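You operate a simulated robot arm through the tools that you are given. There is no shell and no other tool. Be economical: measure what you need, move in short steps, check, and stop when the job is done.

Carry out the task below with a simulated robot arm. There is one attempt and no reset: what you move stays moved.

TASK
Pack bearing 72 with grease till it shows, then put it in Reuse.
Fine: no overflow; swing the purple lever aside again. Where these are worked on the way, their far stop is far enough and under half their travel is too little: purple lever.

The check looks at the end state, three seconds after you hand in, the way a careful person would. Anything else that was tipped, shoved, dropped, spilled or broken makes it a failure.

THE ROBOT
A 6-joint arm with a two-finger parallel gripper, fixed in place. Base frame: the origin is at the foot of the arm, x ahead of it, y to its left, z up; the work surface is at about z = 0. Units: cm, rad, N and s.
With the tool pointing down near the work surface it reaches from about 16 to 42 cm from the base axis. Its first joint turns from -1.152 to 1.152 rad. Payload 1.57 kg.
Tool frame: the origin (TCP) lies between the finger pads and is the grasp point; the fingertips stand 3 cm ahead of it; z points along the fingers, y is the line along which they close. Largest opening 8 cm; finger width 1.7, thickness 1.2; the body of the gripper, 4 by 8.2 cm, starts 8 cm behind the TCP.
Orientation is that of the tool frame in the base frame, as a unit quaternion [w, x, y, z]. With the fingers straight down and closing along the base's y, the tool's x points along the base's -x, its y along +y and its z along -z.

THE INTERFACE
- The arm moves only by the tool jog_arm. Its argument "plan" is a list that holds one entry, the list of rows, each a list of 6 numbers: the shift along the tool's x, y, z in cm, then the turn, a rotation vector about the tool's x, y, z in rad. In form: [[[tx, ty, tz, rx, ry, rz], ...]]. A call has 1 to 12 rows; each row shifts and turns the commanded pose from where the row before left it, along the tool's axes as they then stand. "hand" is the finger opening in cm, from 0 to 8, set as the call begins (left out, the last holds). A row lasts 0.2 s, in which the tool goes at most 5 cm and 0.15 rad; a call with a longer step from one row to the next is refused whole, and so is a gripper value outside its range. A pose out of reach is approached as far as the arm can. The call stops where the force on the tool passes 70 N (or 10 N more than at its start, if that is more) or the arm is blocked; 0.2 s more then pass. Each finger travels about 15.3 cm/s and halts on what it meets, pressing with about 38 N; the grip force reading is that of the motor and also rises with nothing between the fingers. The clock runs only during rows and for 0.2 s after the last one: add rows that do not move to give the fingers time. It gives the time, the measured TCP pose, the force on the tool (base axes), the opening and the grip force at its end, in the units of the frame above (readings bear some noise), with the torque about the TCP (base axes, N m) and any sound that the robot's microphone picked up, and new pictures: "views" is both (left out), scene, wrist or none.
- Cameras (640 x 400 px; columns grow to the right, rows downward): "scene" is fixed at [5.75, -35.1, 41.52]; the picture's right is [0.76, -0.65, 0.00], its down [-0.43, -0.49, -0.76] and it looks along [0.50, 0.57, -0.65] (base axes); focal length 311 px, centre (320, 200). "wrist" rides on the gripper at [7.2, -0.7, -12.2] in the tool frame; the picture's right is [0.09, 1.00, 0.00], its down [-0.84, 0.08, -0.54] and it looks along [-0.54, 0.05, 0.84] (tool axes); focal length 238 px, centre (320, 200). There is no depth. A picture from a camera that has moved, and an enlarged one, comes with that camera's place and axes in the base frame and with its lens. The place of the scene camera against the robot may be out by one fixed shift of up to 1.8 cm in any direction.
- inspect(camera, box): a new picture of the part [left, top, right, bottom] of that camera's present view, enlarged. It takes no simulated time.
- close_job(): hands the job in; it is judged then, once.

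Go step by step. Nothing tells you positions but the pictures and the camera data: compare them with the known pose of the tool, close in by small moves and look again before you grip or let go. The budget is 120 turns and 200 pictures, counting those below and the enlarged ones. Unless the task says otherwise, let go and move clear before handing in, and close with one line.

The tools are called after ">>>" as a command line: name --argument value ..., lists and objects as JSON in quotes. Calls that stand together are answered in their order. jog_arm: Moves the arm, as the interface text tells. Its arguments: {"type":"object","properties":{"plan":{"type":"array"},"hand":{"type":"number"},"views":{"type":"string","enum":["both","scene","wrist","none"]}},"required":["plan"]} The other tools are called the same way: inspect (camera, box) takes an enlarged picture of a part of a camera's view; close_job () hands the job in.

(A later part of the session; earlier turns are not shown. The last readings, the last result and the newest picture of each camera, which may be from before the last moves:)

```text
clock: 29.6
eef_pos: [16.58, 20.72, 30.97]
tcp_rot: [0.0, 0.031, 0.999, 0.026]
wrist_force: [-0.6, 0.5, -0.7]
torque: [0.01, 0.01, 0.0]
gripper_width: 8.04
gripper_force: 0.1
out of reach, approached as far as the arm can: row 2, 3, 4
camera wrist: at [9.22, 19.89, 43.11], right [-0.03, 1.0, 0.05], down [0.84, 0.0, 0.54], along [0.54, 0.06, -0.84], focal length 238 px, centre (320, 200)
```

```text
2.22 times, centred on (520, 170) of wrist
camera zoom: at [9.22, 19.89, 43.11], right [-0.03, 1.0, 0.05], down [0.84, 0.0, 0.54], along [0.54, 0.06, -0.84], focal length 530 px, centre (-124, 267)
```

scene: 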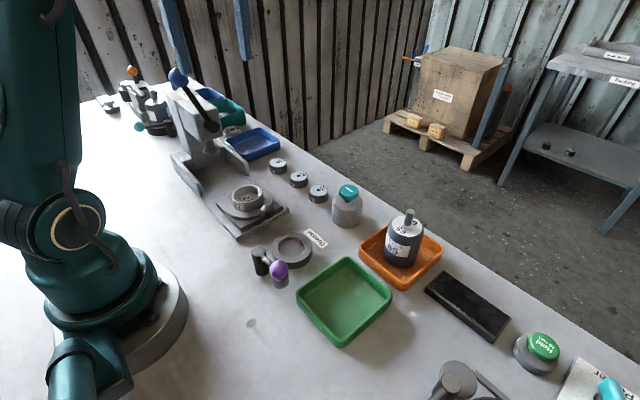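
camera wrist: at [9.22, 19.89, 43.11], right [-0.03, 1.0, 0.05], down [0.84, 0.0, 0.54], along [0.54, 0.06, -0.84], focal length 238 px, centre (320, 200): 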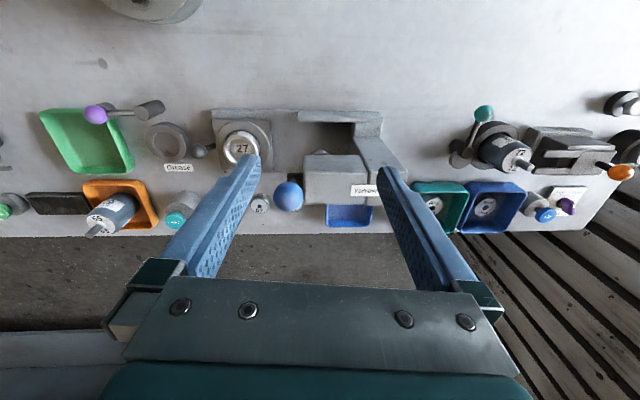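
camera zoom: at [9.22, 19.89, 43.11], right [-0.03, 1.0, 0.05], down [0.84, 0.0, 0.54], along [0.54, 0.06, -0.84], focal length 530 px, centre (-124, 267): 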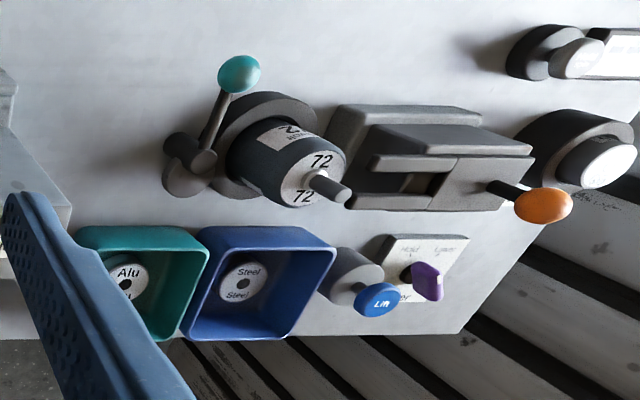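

Text reads upright from the +x side, so bin labels are probably on the +x faces, which I haven't seen well. I'll go back to the right, yaw round and look at the green and orange trays from low on the far side.

>>> jog_arm --plan '[[[0, -4, 0, 0, 0, 0], [0, -4, 0, 0, 0, 0], [0, -4, 0, 0, 0, 0], [-2, -4, 0, 0, 0, 0], [-2, -4, 0, 0, 0, 0], [-2, -4, 1, 0, 0, 0], [0, -4, 1, 0, 0, 0], [0, -4, 1, 0, 0, 0]]]' --views "none"

>>> jog_arm --plan '[[[0, 0, 0, 0, 0, 0.15], [0, 0, 0, 0, 0, 0.15], [0, 0, 0, 0, 0, 0.15], [0, 0, 0, 0, 0, 0.15], [0, 0, 0, 0, 0, 0.15], [0, 0, 0, 0, 0, 0.15], [0, 0, 0, 0, 0, 0.15], [0, 0, 0, 0, 0, 0.15], [0, 0, 0, 0, 0, 0.15], [0, 0, 0, 0, 0, 0.15], [0, 0, 0, 0, 0, 0.15], [0, 0, 0, 0, 0, 0.15]]]' --views "none"

>>> jog_arm --plan '[[[0, 0, 0, 0, 0, 0.15], [0, 0, 0, 0, 0, 0.15], [0, 0, 0, 0, 0, 0.15], [0, 0, 0, 0, 0, 0.15], [0, 0, 0, 0, 0, 0.15], [0, 0, 0, 0, 0, 0.15], [0, 0, 0, 0, 0, 0.15], [0, 0, 0, 0, 0, 0.15]]]' --views "wrist"

```text
clock: 31.4
eef_pos: [20.83, -12.09, 26.19]
tcp_rot: [-0.001, 0.031, 0.999, 0.026]
wrist_force: [0.9, 0.6, 0.0]
torque: [0.03, 0.0, -0.02]
gripper_width: 8.0
gripper_force: 0.1
```

```text
clock: 34.0
eef_pos: [20.51, -11.74, 26.33]
tcp_rot: [-0.02, 0.803, 0.596, 0.015]
wrist_force: [-0.3, -0.3, -0.2]
torque: [0.0, 0.01, -0.03]
gripper_width: 8.0
gripper_force: 0.1
```

```text
clock: 35.8
eef_pos: [20.7, -11.72, 26.44]
tcp_rot: [-0.025, 0.999, 0.039, 0.001]
wrist_force: [-0.1, 0.9, 0.5]
torque: [-0.03, -0.03, -0.01]
gripper_width: 8.01
gripper_force: 0.0
camera wrist: at [27.6, -11.08, 38.72], right [0.17, -0.98, -0.05], down [-0.83, -0.17, 0.53], along [-0.53, -0.05, -0.84], focal length 238 px, centre (320, 200)
```

wrist: 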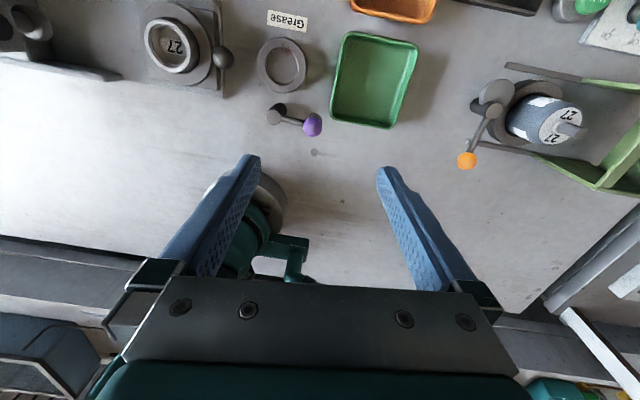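

Now I'll move outwards, lower, and tilt slightly so the camera sees the +x face of the green tray.

>>> jog_arm --plan '[[[3, 0, 2, 0, 0, 0], [3, 0, 2, 0, 0, 0], [2, 0, 2, 0, 0, 0], [0, 0, 2, 0, 0, 0], [0, 0, 1, 0, -0.1, 0], [0, 0, 0, 0, -0.1, 0], [0, 0, 0, 0, -0.1, 0]]]' --views "both"

```text
clock: 37.4
eef_pos: [28.54, -10.58, 17.34]
tcp_rot: [-0.02, 0.988, 0.043, -0.148]
wrist_force: [-0.2, -0.1, -0.5]
torque: [-0.01, 0.01, 0.02]
gripper_width: 8.02
gripper_force: 0.0
camera wrist: at [38.85, -9.52, 26.98], right [0.17, -0.98, -0.08], down [-0.63, -0.17, 0.76], along [-0.76, -0.08, -0.65], focal length 238 px, centre (320, 200)
```

scene: 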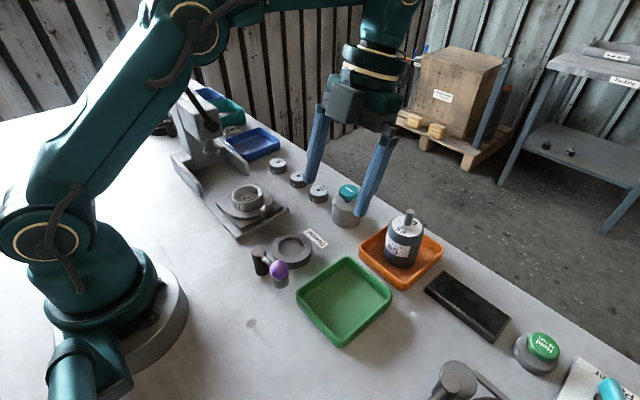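
wrist: 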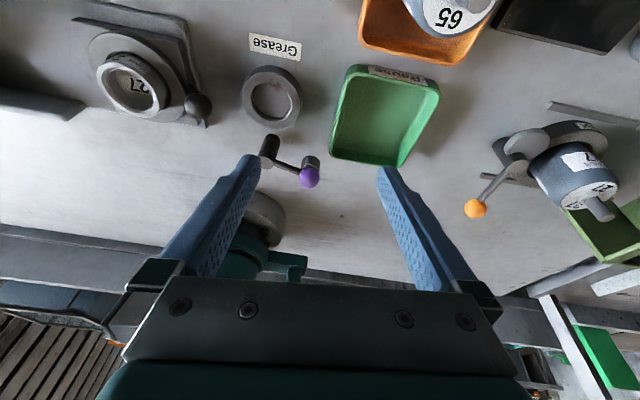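

There is a label on the green tray's +x face. I'll zoom in on it.

>>> inspect --camera "wrist" --box '[350, 55, 450, 95]'

```text
6.40 times, centred on (400, 75) of wrist
camera zoom: at [38.85, -9.52, 26.98], right [0.17, -0.98, -0.08], down [-0.63, -0.17, 0.76], along [-0.76, -0.08, -0.65], focal length 1525 px, centre (-192, 1000)
```

zoom: 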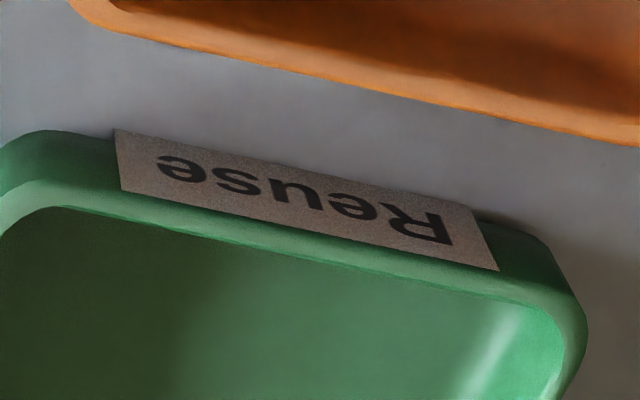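

Green tray is Reuse. Rough positions: cup (24,-4.5), lever post (18,-4.7), purple ball (18.4,-10), and bearing 72 near (37,3). I'll straighten, unwind the yaw and hover over the bearing.

>>> jog_arm --plan '[[[0, 0, 0, 0, 0.15, 0], [0, 0, 0, 0, 0.15, 0], [-2, 0, -2, 0, 0, -0.15], [-2, 0, -2, 0, 0, -0.15], [0, 0, 0, 0, 0, -0.15], [0, 0, 0, 0, 0, -0.15], [0, 0, 0, 0, 0, -0.15], [0, 0, 0, 0, 0, -0.15], [0, 0, 0, 0, 0, -0.15], [0, 0, 0, 0, 0, -0.15], [0, 0, 0, 0, 0, -0.15], [0, 0, 0, 0, 0, -0.15]]]' --views "none"

>>> jog_arm --plan '[[[0, 0, 0, 0, 0, -0.15], [0, 0, 0, 0, 0, -0.15], [0, 0, 0, 0, 0, -0.15], [0, 0, 0, 0, 0, -0.15], [0, 0, 0, 0, 0, -0.15], [0, 0, 0, 0, 0, -0.15], [0, 0, 0, 0, 0, -0.15], [0, 0, 0, 0, 0, -0.15], [0, 0, 0, 0, 0, -0.15], [0, 0, 0, 0, 0, -0.15], [0, 0, 0, 0, 0, -0.06]]]' --views "wrist"

```text
clock: 40.0
eef_pos: [24.55, -11.35, 21.47]
tcp_rot: [-0.018, 0.703, 0.711, 0.018]
wrist_force: [-0.4, 0.2, 0.5]
torque: [-0.02, -0.01, -0.03]
gripper_width: 8.0
gripper_force: 0.1
```

```text
clock: 42.4
eef_pos: [24.55, -11.5, 21.39]
tcp_rot: [0.001, 0.0, 1.0, 0.025]
wrist_force: [-1.1, 0.0, -0.2]
torque: [-0.02, 0.0, -0.01]
gripper_width: 7.98
gripper_force: 0.1
camera wrist: at [17.26, -12.66, 33.54], right [-0.09, 0.99, 0.05], down [0.84, 0.05, 0.55], along [0.54, 0.09, -0.84], focal length 238 px, centre (320, 200)
```

wrist: 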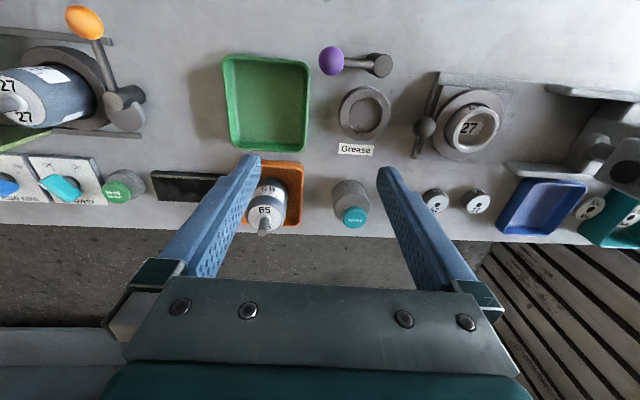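

I'll correct the slight tilt and move to about (31, 3, 18).

>>> jog_arm --plan '[[[-1.5, 3.6, 0, 0.05, 0, 0], [-1.5, 3.6, 0, 0, 0, 0], [-1.5, 3.6, 0, 0, 0, 0], [-1.5, 3.6, 0, 0, 0, 0], [0, 0, 2, 0, 0, 0], [0, 0, 2, 0, 0, 0]]]' --views "wrist"

```text
clock: 43.8
eef_pos: [30.48, 3.02, 17.41]
tcp_rot: [0.001, 0.001, 1.0, 0.0]
wrist_force: [0.5, -0.3, 0.3]
torque: [0.03, 0.02, -0.02]
gripper_width: 8.01
gripper_force: 0.2
camera wrist: at [23.25, 2.41, 29.65], right [-0.09, 1.0, 0.0], down [0.84, 0.08, 0.54], along [0.54, 0.05, -0.84], focal length 238 px, centre (320, 200)
```

wrist: 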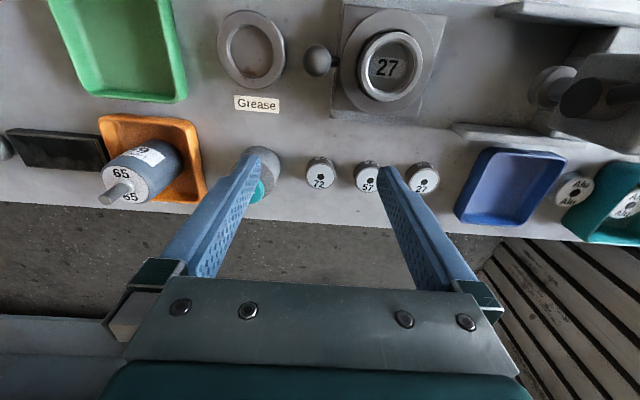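

Bearing 72 is at about (37.5, 3.6). I'll set the opening to 5 and approach it at a safe height.

>>> jog_arm --plan '[[[0, 0.5, 2, 0, 0, 0], [-1.5, 0, 2, 0, 0, 0], [-1.5, 0, 2, 0, 0, 0], [-1.5, 0, 1, 0, 0, 0], [0, 0, 0, 0, 0, 0]]]' --hand 5 --views "both"

```text
clock: 45.0
eef_pos: [35.1, 3.42, 10.49]
tcp_rot: [-0.001, 0.001, 1.0, 0.0]
wrist_force: [-0.6, 0.2, 0.6]
torque: [0.03, 0.03, -0.01]
gripper_width: 4.98
gripper_force: 0.1
camera wrist: at [27.93, 2.88, 22.7], right [-0.09, 1.0, 0.0], down [0.84, 0.08, 0.54], along [0.54, 0.05, -0.84], focal length 238 px, centre (320, 200)
```

scene: 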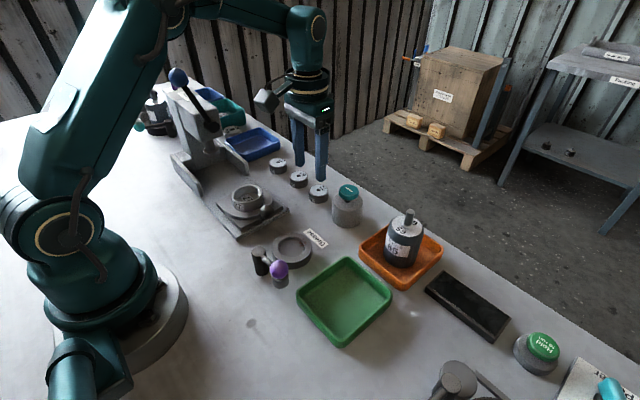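
wrist: 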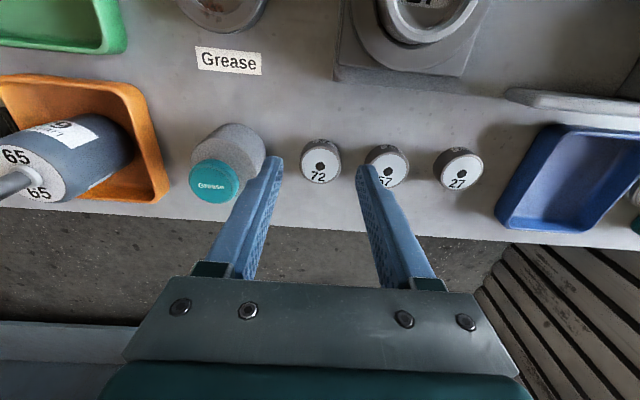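

Bearing 72 is refined to (37.35, 3.78) with its top at about z=2. I'll move over it and partly descend.

>>> jog_arm --plan '[[[-1.15, 0.18, 0, 0, 0, 0], [-1.1, 0.18, 0, 0, 0, 0], [0, 0, 2, 0, 0, 0], [0, 0, 1.5, 0, 0, 0], [0, 0, 0, 0, 0, 0]]]' --views "both"

>>> inspect --camera "scene" --box '[270, 120, 370, 220]'

```text
clock: 46.2
eef_pos: [37.32, 3.79, 6.92]
tcp_rot: [0.0, 0.0, 1.0, -0.001]
wrist_force: [-0.4, 0.3, 0.4]
torque: [0.0, -0.03, 0.0]
gripper_width: 5.02
gripper_force: 0.1
camera wrist: at [30.01, 3.22, 19.21], right [-0.09, 1.0, 0.0], down [0.84, 0.08, 0.54], along [0.54, 0.05, -0.84], focal length 238 px, centre (320, 200)
```

scene: 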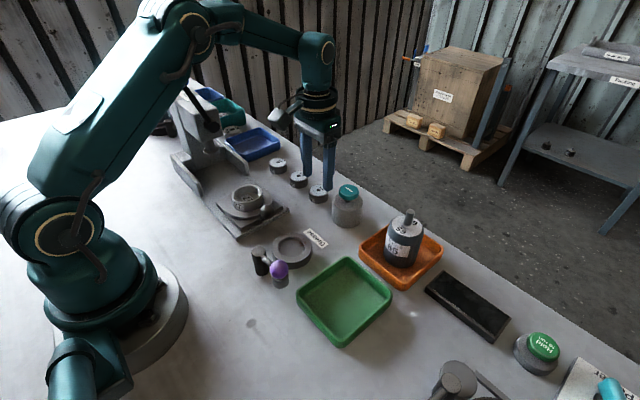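
wrist: 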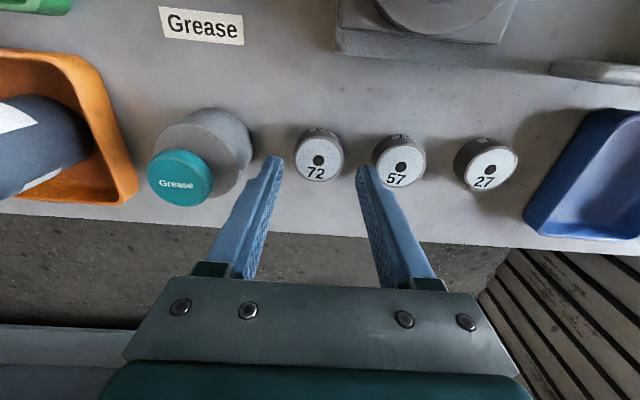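

```text
4.00 times, centred on (320, 170) of scene
camera zoom: at [5.75, -35.1, 41.52], right [0.76, -0.65, 0.0], down [-0.43, -0.49, -0.76], along [0.5, 0.57, -0.65], focal length 1243 px, centre (320, 320)
```

zoom: 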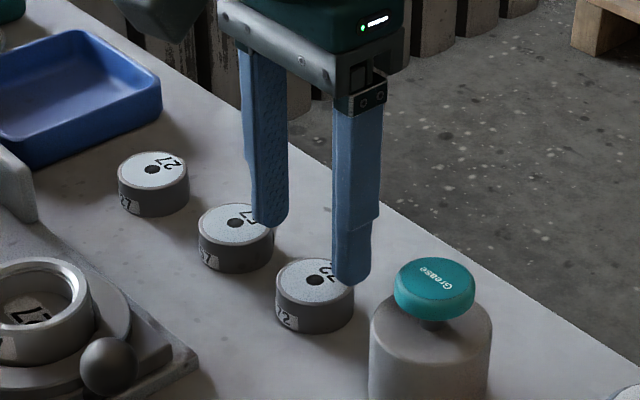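

The fingers are well aligned. I'll descend to TCP z≈3.8.

>>> jog_arm --plan '[[[-0.2, 0, 1.5, 0, 0, 0], [0, 0, 1.6, 0, 0, 0], [0, 0, 0, 0, 0, 0]]]' --views "both"

>>> inspect --camera "scene" --box '[270, 120, 370, 220]'

```text
clock: 47.0
eef_pos: [37.66, 3.77, 3.93]
tcp_rot: [0.001, 0.001, 1.0, 0.0]
wrist_force: [0.4, 0.2, 0.5]
torque: [0.01, -0.01, 0.01]
gripper_width: 5.01
gripper_force: 0.0
camera wrist: at [30.42, 3.18, 16.13], right [-0.09, 1.0, 0.0], down [0.84, 0.08, 0.54], along [0.54, 0.05, -0.84], focal length 238 px, centre (320, 200)
```

scene: 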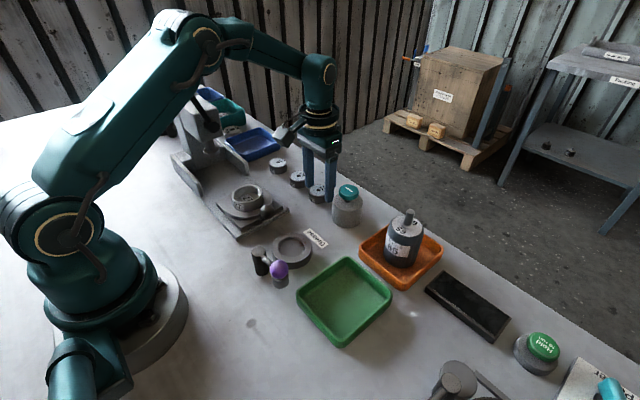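
wrist: 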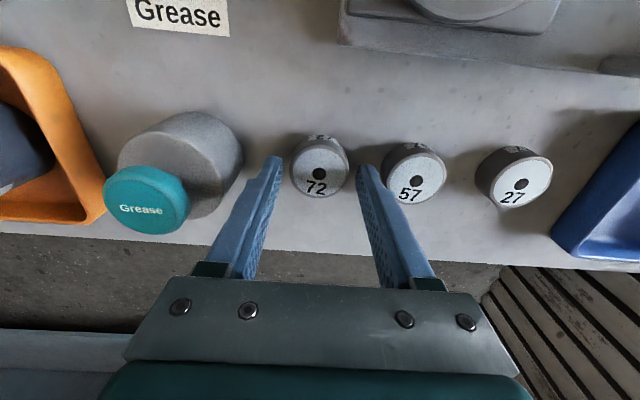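

```text
4.00 times, centred on (320, 170) of scene
camera zoom: at [5.75, -35.1, 41.52], right [0.76, -0.65, 0.0], down [-0.43, -0.49, -0.76], along [0.5, 0.57, -0.65], focal length 1243 px, centre (320, 320)
```

zoom: 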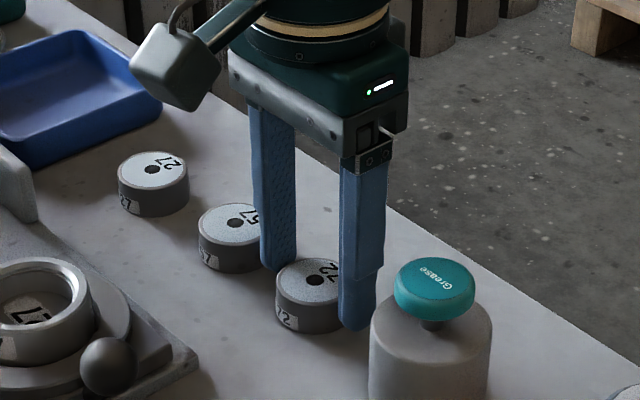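

It's aligned in y and about 0.2 too far in x. I'll nudge it and close.

>>> jog_arm --plan '[[[0.2, 0, 0.1, 0, 0, 0], [0, 0, 0, 0, 0, 0]]]' --views "none"

>>> jog_arm --plan '[[[0, 0, 0, 0, 0, 0], [0, 0, 0, 0, 0, 0], [0, 0, 0, 0, 0, 0]]]' --hand 2 --views "wrist"

```text
clock: 47.6
eef_pos: [37.51, 3.82, 4.09]
tcp_rot: [0.001, 0.001, 1.0, 0.0]
wrist_force: [-0.3, -0.3, -0.2]
torque: [-0.03, 0.0, 0.04]
gripper_width: 5.02
gripper_force: 0.0
```

```text
clock: 48.4
eef_pos: [37.36, 3.83, 3.93]
tcp_rot: [0.001, 0.0, 1.0, 0.0]
wrist_force: [-0.5, 0.4, 0.9]
torque: [-0.02, -0.04, 0.05]
gripper_width: 3.86
gripper_force: 37.7
camera wrist: at [30.16, 3.2, 16.1], right [-0.09, 1.0, 0.0], down [0.84, 0.08, 0.54], along [0.54, 0.05, -0.84], focal length 238 px, centre (320, 200)
```

wrist: 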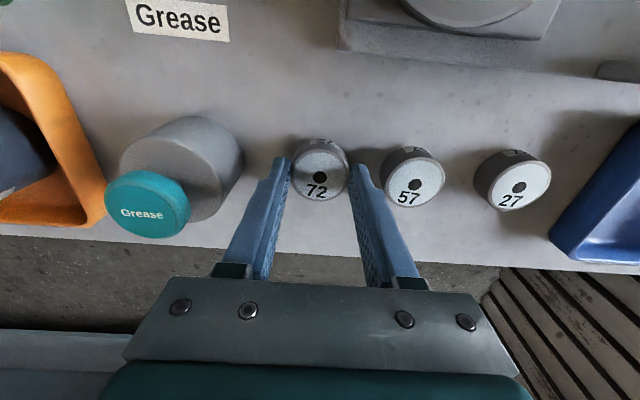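

I have the bearing, 3.86 cm wide. I'll lift it and carry it towards the cup.

>>> jog_arm --plan '[[[0, 0, -2, 0, 0, 0], [0, 0, -3, 0, 0, 0], [0, 0, -3, 0, 0, 0], [3, -2, 0, 0, 0, 0], [3, -2, 0, 0, 0, 0], [3, -2, 0, 0, 0, 0], [3, -2, 0, 0, 0, 0]]]' --views "both"

```text
clock: 50.0
eef_pos: [25.22, -4.19, 12.08]
tcp_rot: [0.001, 0.001, 1.0, 0.0]
wrist_force: [-0.1, -0.1, -0.6]
torque: [-0.01, 0.0, 0.0]
gripper_width: 3.85
gripper_force: 38.0
camera wrist: at [17.97, -4.79, 24.27], right [-0.09, 1.0, 0.0], down [0.84, 0.08, 0.54], along [0.54, 0.05, -0.84], focal length 238 px, centre (320, 200)
```

scene: 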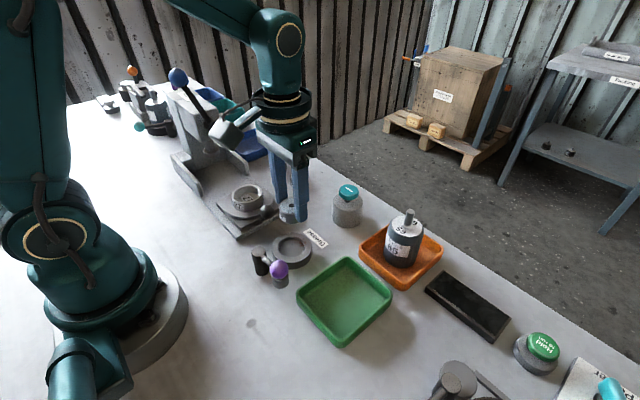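
wrist: 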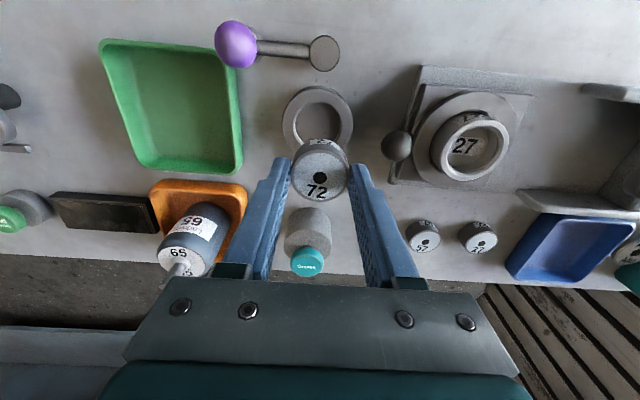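

The cup is just ahead of the bearing in the view. I'll zoom in to locate the recess.

>>> inspect --camera "wrist" --box '[210, 10, 430, 210]'

>>> inspect --camera "scene" --box '[240, 180, 340, 290]'

```text
2.00 times, centred on (320, 110) of wrist
camera zoom: at [17.97, -4.79, 24.27], right [-0.09, 1.0, 0.0], down [0.84, 0.08, 0.54], along [0.54, 0.05, -0.84], focal length 477 px, centre (320, 380)
```

zoom: 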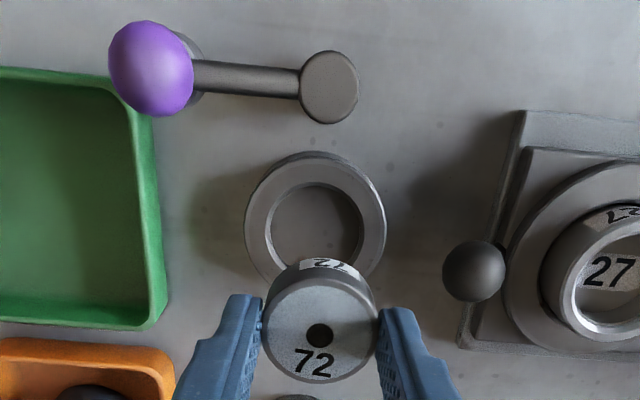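

```text
3.64 times, centred on (290, 235) of scene
camera zoom: at [5.75, -35.1, 41.52], right [0.76, -0.65, 0.0], down [-0.43, -0.49, -0.76], along [0.5, 0.57, -0.65], focal length 1130 px, centre (429, 73)
```

zoom: 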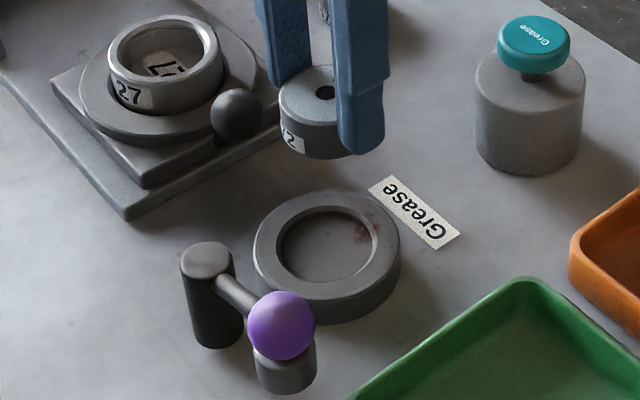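

The cup recess is about 4.5 cm wide, centred near (24.1,-4.65). I'll move over it, lower to just above the rim, and compare.

>>> jog_arm --plan '[[[1.1, -0.46, 1.5, 0, 0, 0], [0, 0, 2, 0, 0, 0], [0, 0, 1.5, 0, 0, 0], [0, 0, 0, 0, 0, 0]]]' --views "wrist"

>>> inspect --camera "scene" --box '[240, 180, 340, 290]'

>>> inspect --camera "wrist" --box '[230, 50, 410, 210]'

```text
clock: 51.0
eef_pos: [24.34, -4.64, 6.93]
tcp_rot: [0.001, 0.001, 1.0, 0.0]
wrist_force: [-0.1, -0.1, -0.9]
torque: [0.01, 0.02, 0.0]
gripper_width: 3.85
gripper_force: 37.7
camera wrist: at [17.05, -5.16, 19.08], right [-0.09, 1.0, 0.0], down [0.84, 0.08, 0.54], along [0.54, 0.05, -0.84], focal length 238 px, centre (320, 200)
```

wrist: 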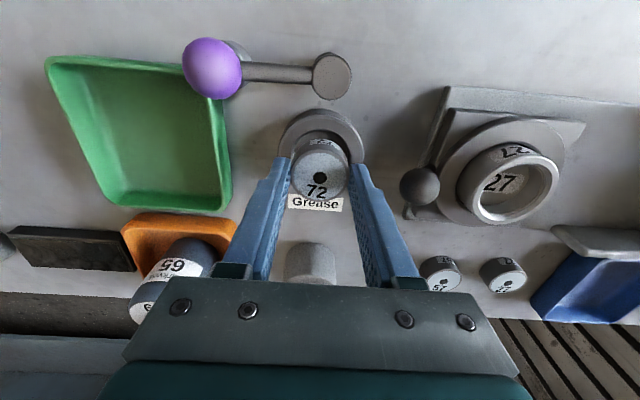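

```text
3.64 times, centred on (290, 235) of scene
camera zoom: at [5.75, -35.1, 41.52], right [0.76, -0.65, 0.0], down [-0.43, -0.49, -0.76], along [0.5, 0.57, -0.65], focal length 1130 px, centre (429, 73)
```

zoom: 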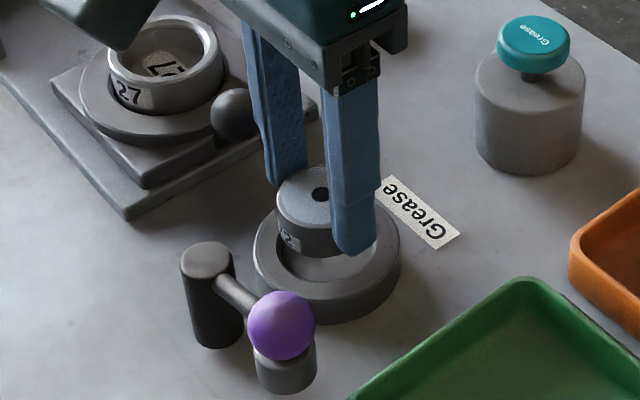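

```text
2.50 times, centred on (320, 130) of wrist
camera zoom: at [17.05, -5.16, 19.08], right [-0.09, 1.0, 0.0], down [0.84, 0.08, 0.54], along [0.54, 0.05, -0.84], focal length 596 px, centre (320, 375)
```

zoom: 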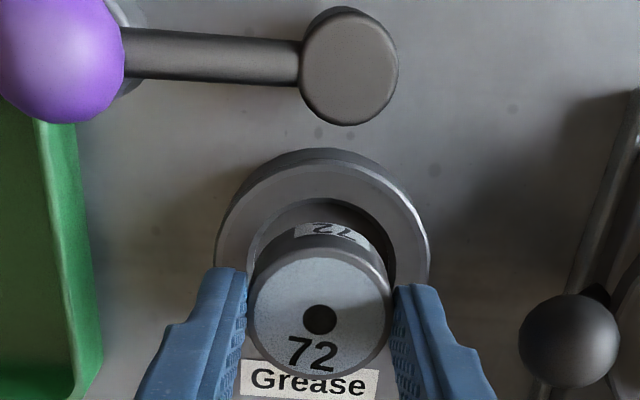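

Aligned to within about a millimetre. I'll descend in small steps, watching the force.

>>> jog_arm --plan '[[[-0.08, 0, 0.8, 0, 0, 0], [0, 0, 0.6, 0, 0, 0], [0, 0, 0.4, 0, 0, 0], [0, 0, 0, 0, 0, 0]]]' --views "wrist"

>>> inspect --camera "scene" --box '[240, 180, 340, 290]'

```text
clock: 52.0
eef_pos: [24.51, -4.6, 5.1]
tcp_rot: [0.001, 0.001, 1.0, 0.0]
wrist_force: [-3.5, 2.6, 21.6]
torque: [0.14, 0.11, 0.06]
gripper_width: 3.86
gripper_force: 37.9
camera wrist: at [17.17, -5.16, 17.27], right [-0.09, 1.0, 0.0], down [0.84, 0.08, 0.54], along [0.54, 0.05, -0.84], focal length 238 px, centre (320, 200)
```

wrist: 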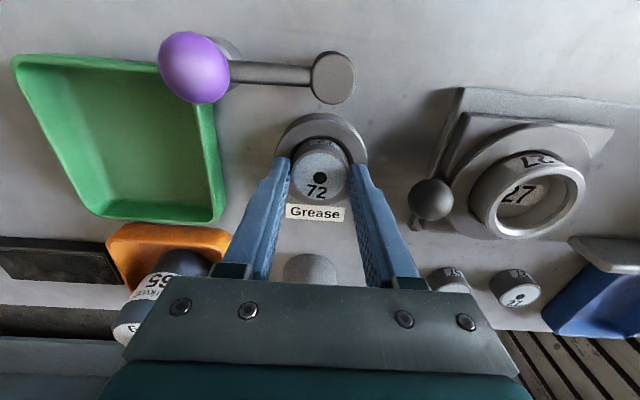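

```text
3.64 times, centred on (290, 235) of scene
camera zoom: at [5.75, -35.1, 41.52], right [0.76, -0.65, 0.0], down [-0.43, -0.49, -0.76], along [0.5, 0.57, -0.65], focal length 1130 px, centre (429, 73)
```

zoom: 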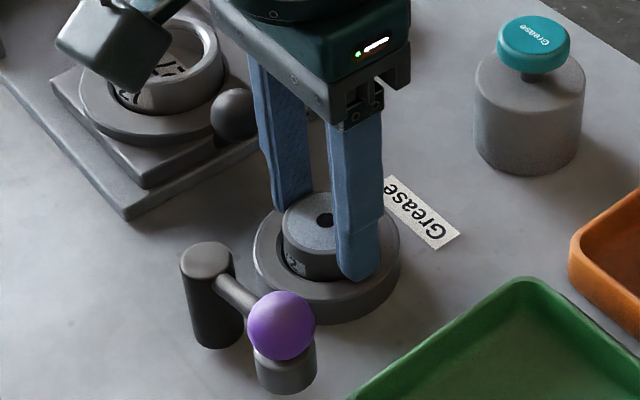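

Contact at 21 N. I'll zoom in to check whether the bearing sits in the recess or on the rim.

>>> inspect --camera "scene" --box '[265, 215, 325, 270]'

>>> inspect --camera "wrist" --box '[270, 100, 375, 210]'

```text
7.27 times, centred on (295, 242) of scene
camera zoom: at [5.75, -35.1, 41.52], right [0.76, -0.65, 0.0], down [-0.43, -0.49, -0.76], along [0.5, 0.57, -0.65], focal length 2261 px, centre (502, -109)
```

zoom: 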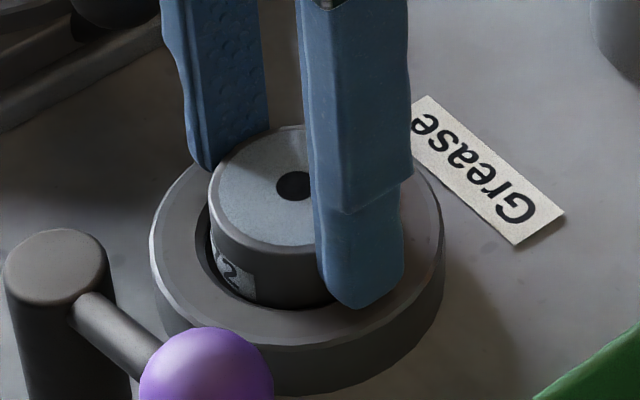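

```text
3.64 times, centred on (322, 155) of wrist
camera zoom: at [17.17, -5.16, 17.27], right [-0.09, 1.0, 0.0], down [0.84, 0.08, 0.54], along [0.54, 0.05, -0.84], focal length 867 px, centre (311, 364)
```

zoom: 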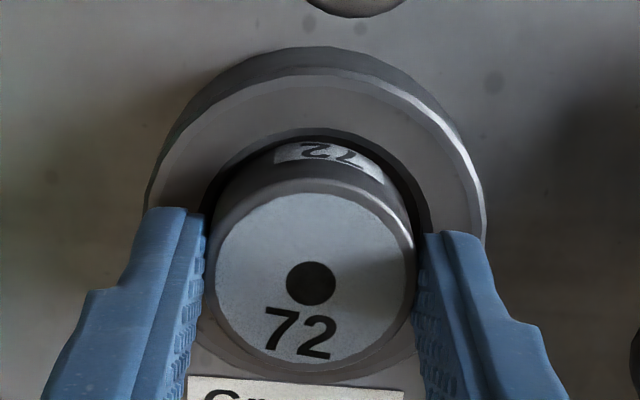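

The bearing is in the recess. I'll open the fingers and rise clear.

>>> jog_arm --plan '[[[0, 0, -0.05, 0, 0, 0], [0, 0, 0, 0, 0, 0], [0, 0, -1.5, 0, 0, 0], [0, 0, -3, 0, 0, 0], [0, 0, -3, 0, 0, 0]]]' --hand 5 --views "wrist"

>>> inspect --camera "scene" --box '[240, 210, 330, 290]'

```text
clock: 53.2
eef_pos: [24.22, -4.76, 12.75]
tcp_rot: [0.0, 0.001, 1.0, -0.001]
wrist_force: [-0.7, 0.0, 0.5]
torque: [-0.02, 0.0, 0.01]
gripper_width: 5.0
gripper_force: 0.1
camera wrist: at [17.05, -5.29, 24.92], right [-0.09, 1.0, 0.0], down [0.84, 0.07, 0.54], along [0.54, 0.05, -0.84], focal length 238 px, centre (320, 200)
```

wrist: 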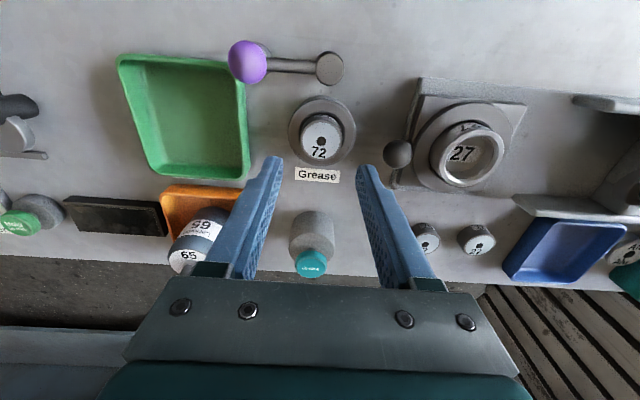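

```text
5.00 times, centred on (285, 250) of scene
camera zoom: at [5.75, -35.1, 41.52], right [0.76, -0.65, 0.0], down [-0.43, -0.49, -0.76], along [0.5, 0.57, -0.65], focal length 1554 px, centre (495, -50)
```

zoom: 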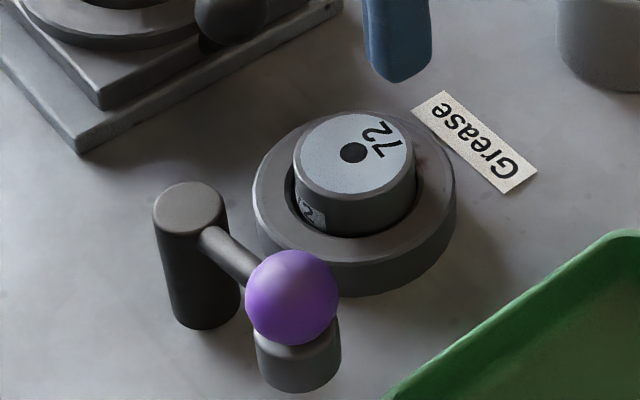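

The bearing is seated level. The lever post is about (18.4,-4.6) and the ball about (18.4,-10.2, 6), so a 90° counter-clockwise swing brings the nozzle over the bearing. I'll move above the ball and yaw 90° so the fingers straddle it along its travel.

>>> jog_arm --plan '[[[3, -2.7, 0, 0, 0, 0], [2.85, -2.7, 0, 0, 0, 0.12], [0, 0, 0, 0, 0, 0.15], [0, 0, 0, 0, 0, 0.15], [0, 0, 0, 0, 0, 0.15], [0, 0, 0, 0, 0, 0.15], [0, 0, 0, 0, 0, 0.15], [0, 0, 0, 0, 0, 0.15], [0, 0, 0, 0, 0, 0.15], [0, 0, 0, 0, 0, 0.15], [0, 0, 0, 0, 0, 0.15], [0, 0, 0, 0, 0, 0.1]]]' --views "both"

```text
clock: 55.8
eef_pos: [18.36, -9.92, 12.6]
tcp_rot: [0.001, 0.708, 0.706, 0.001]
wrist_force: [-0.4, -0.1, 0.4]
torque: [0.01, 0.01, -0.01]
gripper_width: 5.02
gripper_force: 0.2
camera wrist: at [17.69, -2.71, 24.78], right [1.0, 0.09, 0.0], down [0.07, -0.84, 0.54], along [0.05, -0.54, -0.84], focal length 238 px, centre (320, 200)
```

scene: 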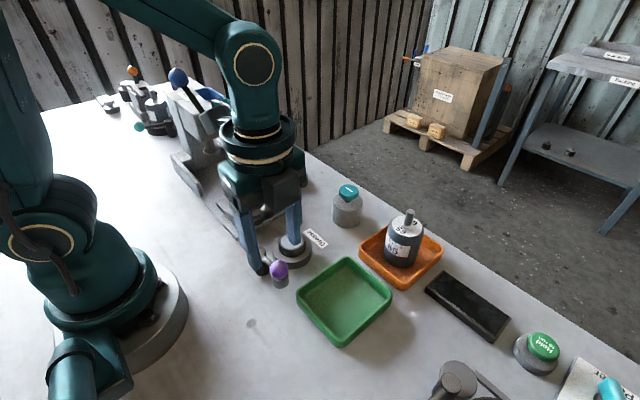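
wrist: 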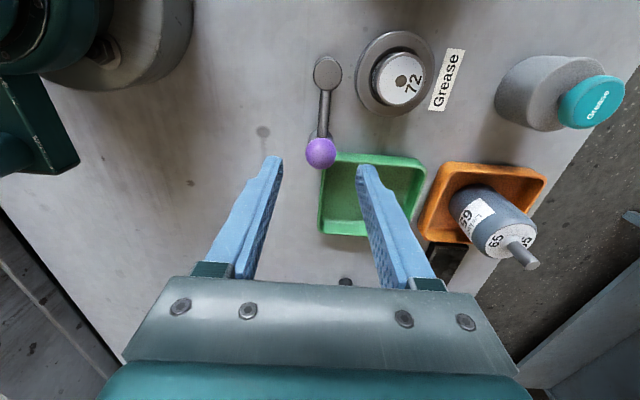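

The ball is centred between the fingers at about (18.45,-10.15, 5.8). I'll descend to TCP z≈7 with a 4 cm opening.

>>> jog_arm --plan '[[[0.15, 0.05, 0, 0, 0, 0], [0, 0, 2, 0, 0, 0], [0, 0, 2, 0, 0, 0], [0, 0, 1.5, 0, 0, 0], [0, 0, 0, 0, 0, 0]]]' --hand 4.2 --views "both"

>>> inspect --camera "scene" --box '[220, 200, 340, 300]'

```text
clock: 57.0
eef_pos: [18.53, -9.77, 6.9]
tcp_rot: [0.0, 0.708, 0.706, 0.001]
wrist_force: [0.7, 0.2, 0.5]
torque: [0.03, -0.01, 0.0]
gripper_width: 4.22
gripper_force: 0.0
camera wrist: at [17.81, -2.46, 19.14], right [1.0, 0.09, 0.0], down [0.08, -0.84, 0.54], along [0.05, -0.54, -0.84], focal length 238 px, centre (320, 200)
```

scene: 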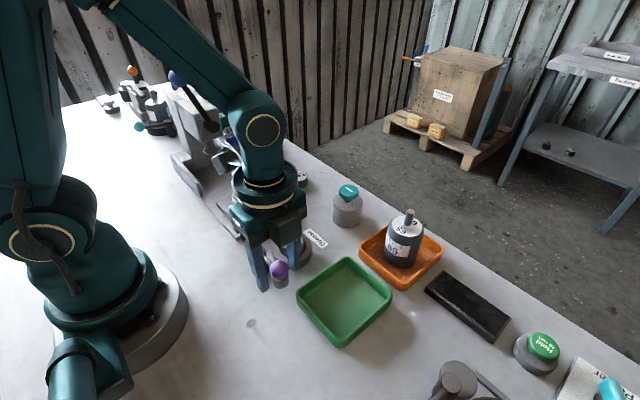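
wrist: 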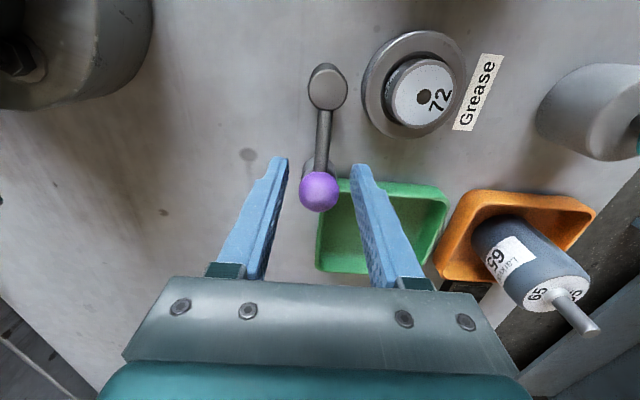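

```text
4.00 times, centred on (280, 250) of scene
camera zoom: at [5.75, -35.1, 41.52], right [0.76, -0.65, 0.0], down [-0.43, -0.49, -0.76], along [0.5, 0.57, -0.65], focal length 1243 px, centre (480, 0)
```

zoom: 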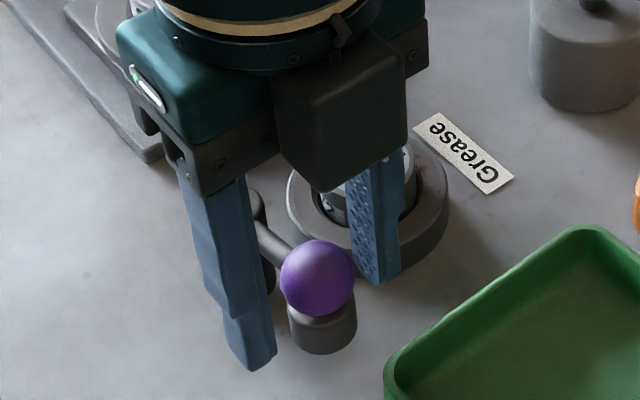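

I'll centre on the ball, narrow the fingers and swing the lever the first half of the arc.

>>> jog_arm --plan '[[[-0.4, 0, 0, 0, 0, 0], [0, 0, 0, 0, 0, 0], [0.049, 0.758, 0, 0, 0, -0.13], [0.049, 0.758, 0, 0, 0, -0.13], [0.049, 0.758, 0, 0, 0, -0.13], [0.049, 0.758, 0, 0, 0, -0.13], [0.049, 0.758, 0, 0, 0, -0.13], [0, 0, 0, 0, 0, 0]]]' --hand 3.1 --views "both"

>>> inspect --camera "scene" --box '[220, 200, 340, 300]'

```text
clock: 58.8
eef_pos: [21.99, -8.95, 7.22]
tcp_rot: [0.0, 0.444, 0.896, 0.001]
wrist_force: [0.2, 0.1, -0.2]
torque: [-0.01, -0.01, -0.01]
gripper_width: 3.15
gripper_force: 0.3
camera wrist: at [17.06, -3.68, 19.34], right [0.74, 0.68, 0.0], down [0.57, -0.62, 0.54], along [0.37, -0.4, -0.84], focal length 238 px, centre (320, 200)
```

scene: 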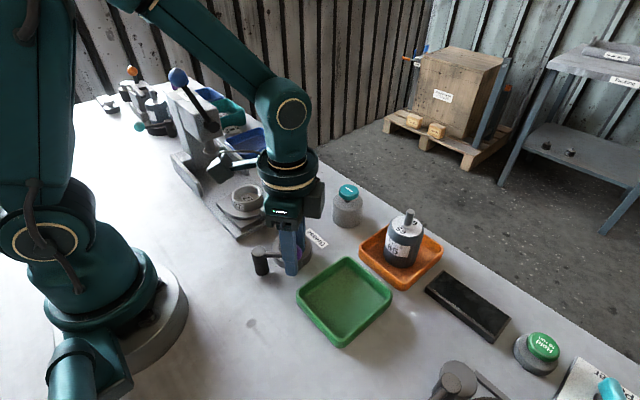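
wrist: 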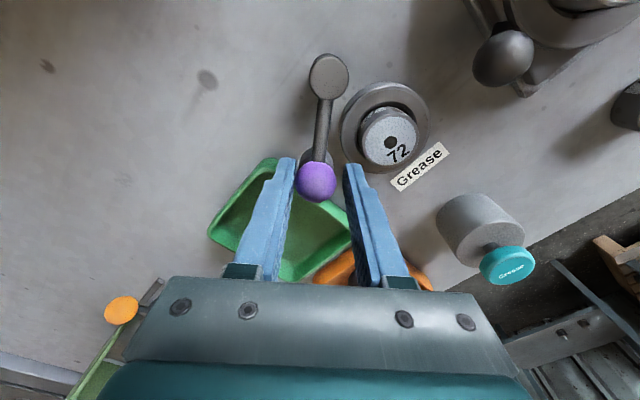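

```text
4.00 times, centred on (280, 250) of scene
camera zoom: at [5.75, -35.1, 41.52], right [0.76, -0.65, 0.0], down [-0.43, -0.49, -0.76], along [0.5, 0.57, -0.65], focal length 1243 px, centre (480, 0)
```

zoom: 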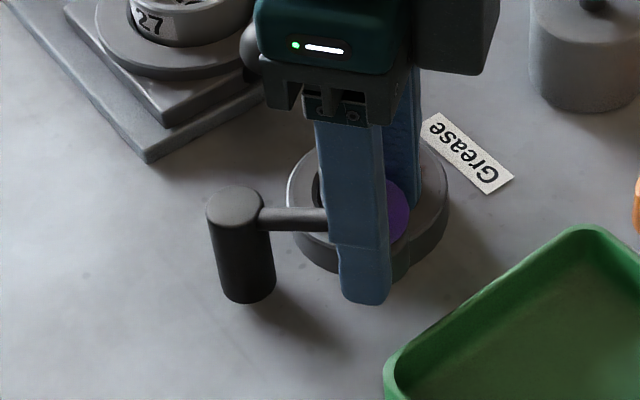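

The lever follows the fingers. I'll continue the swing.

>>> jog_arm --plan '[[[0.049, 0.758, 0, 0, 0, -0.13], [0.049, 0.758, 0, 0, 0, -0.13], [0.049, 0.758, 0, 0, 0, -0.13], [0.049, 0.758, 0, 0, 0, -0.13], [0, 0, 0, 0, 0, 0]]]' --views "both"

>>> inspect --camera "scene" --box '[220, 200, 340, 300]'

```text
clock: 60.0
eef_pos: [23.83, -6.71, 7.02]
tcp_rot: [0.0, 0.198, 0.98, 0.0]
wrist_force: [1.0, -0.3, 0.0]
torque: [0.0, 0.01, 0.04]
gripper_width: 3.15
gripper_force: 0.3
camera wrist: at [16.94, -4.45, 19.28], right [0.3, 0.95, 0.0], down [0.8, -0.25, 0.54], along [0.52, -0.16, -0.84], focal length 238 px, centre (320, 200)
```

scene: 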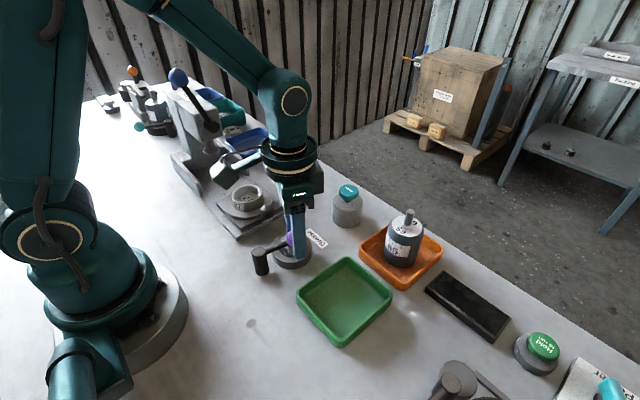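
wrist: 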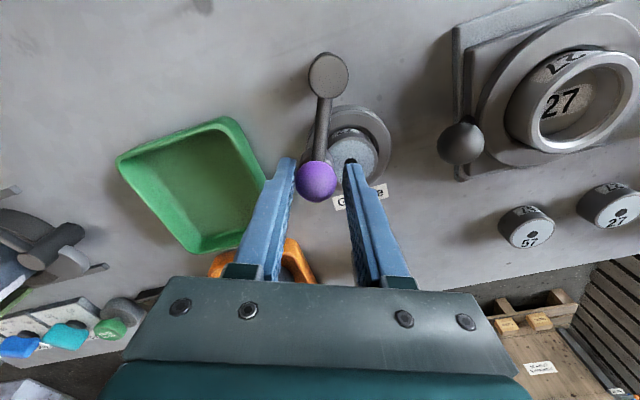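

```text
4.00 times, centred on (280, 250) of scene
camera zoom: at [5.75, -35.1, 41.52], right [0.76, -0.65, 0.0], down [-0.43, -0.49, -0.76], along [0.5, 0.57, -0.65], focal length 1243 px, centre (480, 0)
```

zoom: 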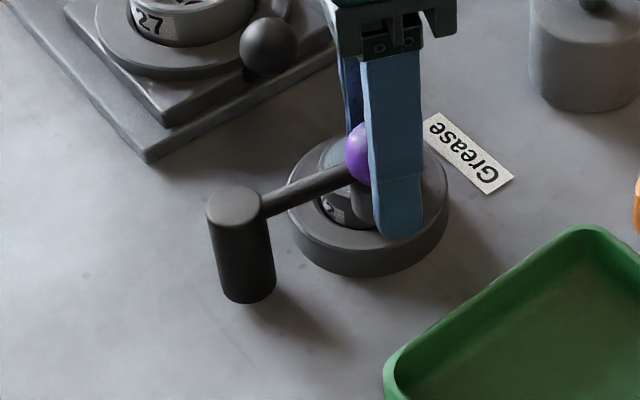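

No contact with the bearing. About 0.4 rad remains, so I'll finish the swing.

>>> jog_arm --plan '[[[0.049, 0.758, 0, 0, 0, -0.13], [0.049, 0.758, 0, 0, 0, -0.13], [0.049, 0.758, 0, 0, 0, -0.13], [0, 0.25, 0, 0, 0, 0], [0, 0, 0, 0, 0, 0]]]' --views "both"

>>> inspect --camera "scene" --box '[220, 200, 340, 300]'

```text
clock: 61.2
eef_pos: [24.25, -4.03, 7.04]
tcp_rot: [0.0, 0.005, 1.0, 0.001]
wrist_force: [1.9, -3.0, -1.1]
torque: [-0.04, -0.02, 0.02]
gripper_width: 3.39
gripper_force: 1.1
camera wrist: at [17.03, -4.65, 19.27], right [-0.08, 1.0, 0.0], down [0.84, 0.07, 0.54], along [0.54, 0.04, -0.84], focal length 238 px, centre (320, 200)
```

scene: 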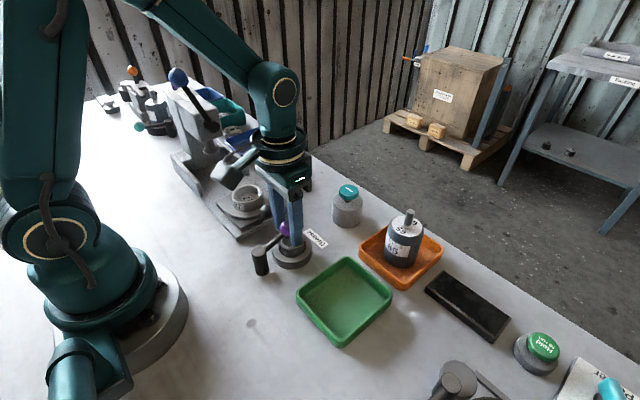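
wrist: 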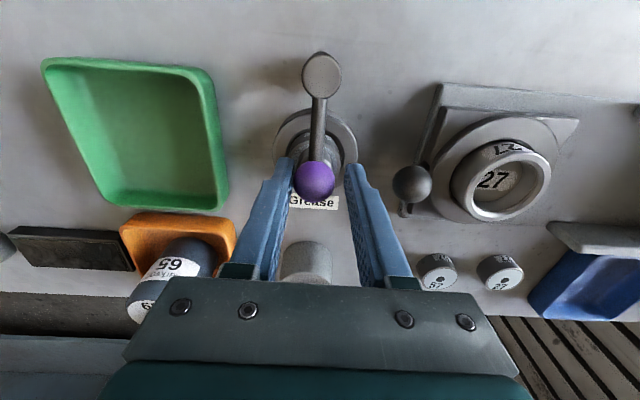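

```text
4.00 times, centred on (280, 250) of scene
camera zoom: at [5.75, -35.1, 41.52], right [0.76, -0.65, 0.0], down [-0.43, -0.49, -0.76], along [0.5, 0.57, -0.65], focal length 1243 px, centre (480, 0)
```

zoom: 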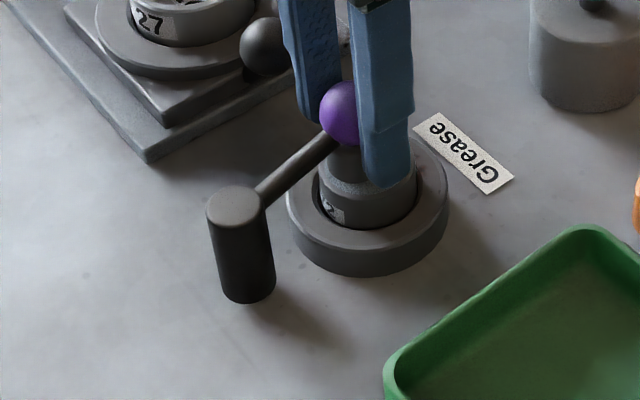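

The lever has reached its stop over the bearing. I'll release it, lift, close the fingers and go above the Grease button at about (37.2,-4.5), top z≈6.7.

>>> jog_arm --plan '[[[0, -0.2, 0, 0, 0, 0], [0, 0, 0, 0, 0, 0], [0, 0, -2, 0, 0, 0], [0, 0, -3, 0, 0, 0], [0, 0, -3, 0, 0, 0]]]' --hand 4.6 --views "none"

>>> jog_arm --plan '[[[-3, 0, 0, 0, 0, 0], [-3, 0, 0, 0, 0, 0], [-3, 0, 0, 0, 0, 0], [-1, 0, 0, 0, 0, 0], [0, 0, 0, 0, 0, 0]]]' --hand 0 --views "both"

>>> inspect --camera "scene" --box '[220, 170, 380, 290]'

```text
clock: 62.4
eef_pos: [24.1, -4.49, 15.23]
tcp_rot: [0.0, 0.005, 1.0, 0.0]
wrist_force: [-0.1, -0.1, -0.5]
torque: [0.0, 0.01, -0.01]
gripper_width: 4.6
gripper_force: 0.1
```

```text
clock: 63.6
eef_pos: [34.32, -4.52, 15.2]
tcp_rot: [-0.001, 0.006, 1.0, 0.0]
wrist_force: [-0.4, 0.5, -0.7]
torque: [-0.04, -0.02, -0.02]
gripper_width: 0.01
gripper_force: 21.1
camera wrist: at [26.98, -5.07, 27.33], right [-0.08, 1.0, 0.0], down [0.84, 0.07, 0.54], along [0.54, 0.04, -0.84], focal length 238 px, centre (320, 200)
```

scene: 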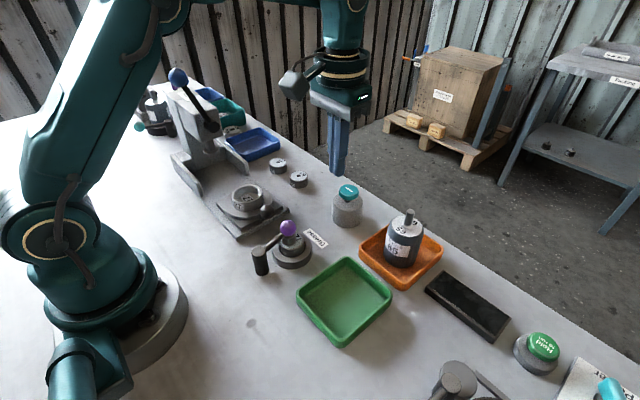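
wrist: 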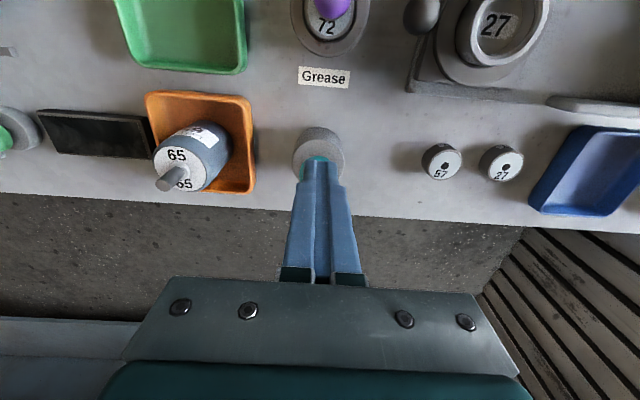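

```text
3.33 times, centred on (300, 230) of scene
camera zoom: at [5.75, -35.1, 41.52], right [0.76, -0.65, 0.0], down [-0.43, -0.49, -0.76], along [0.5, 0.57, -0.65], focal length 1036 px, centre (387, 100)
```

zoom: 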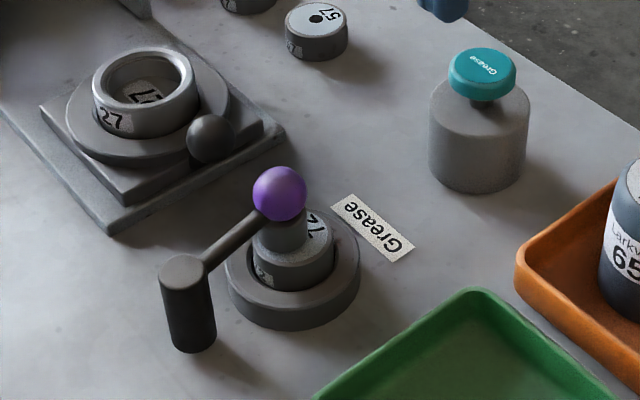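

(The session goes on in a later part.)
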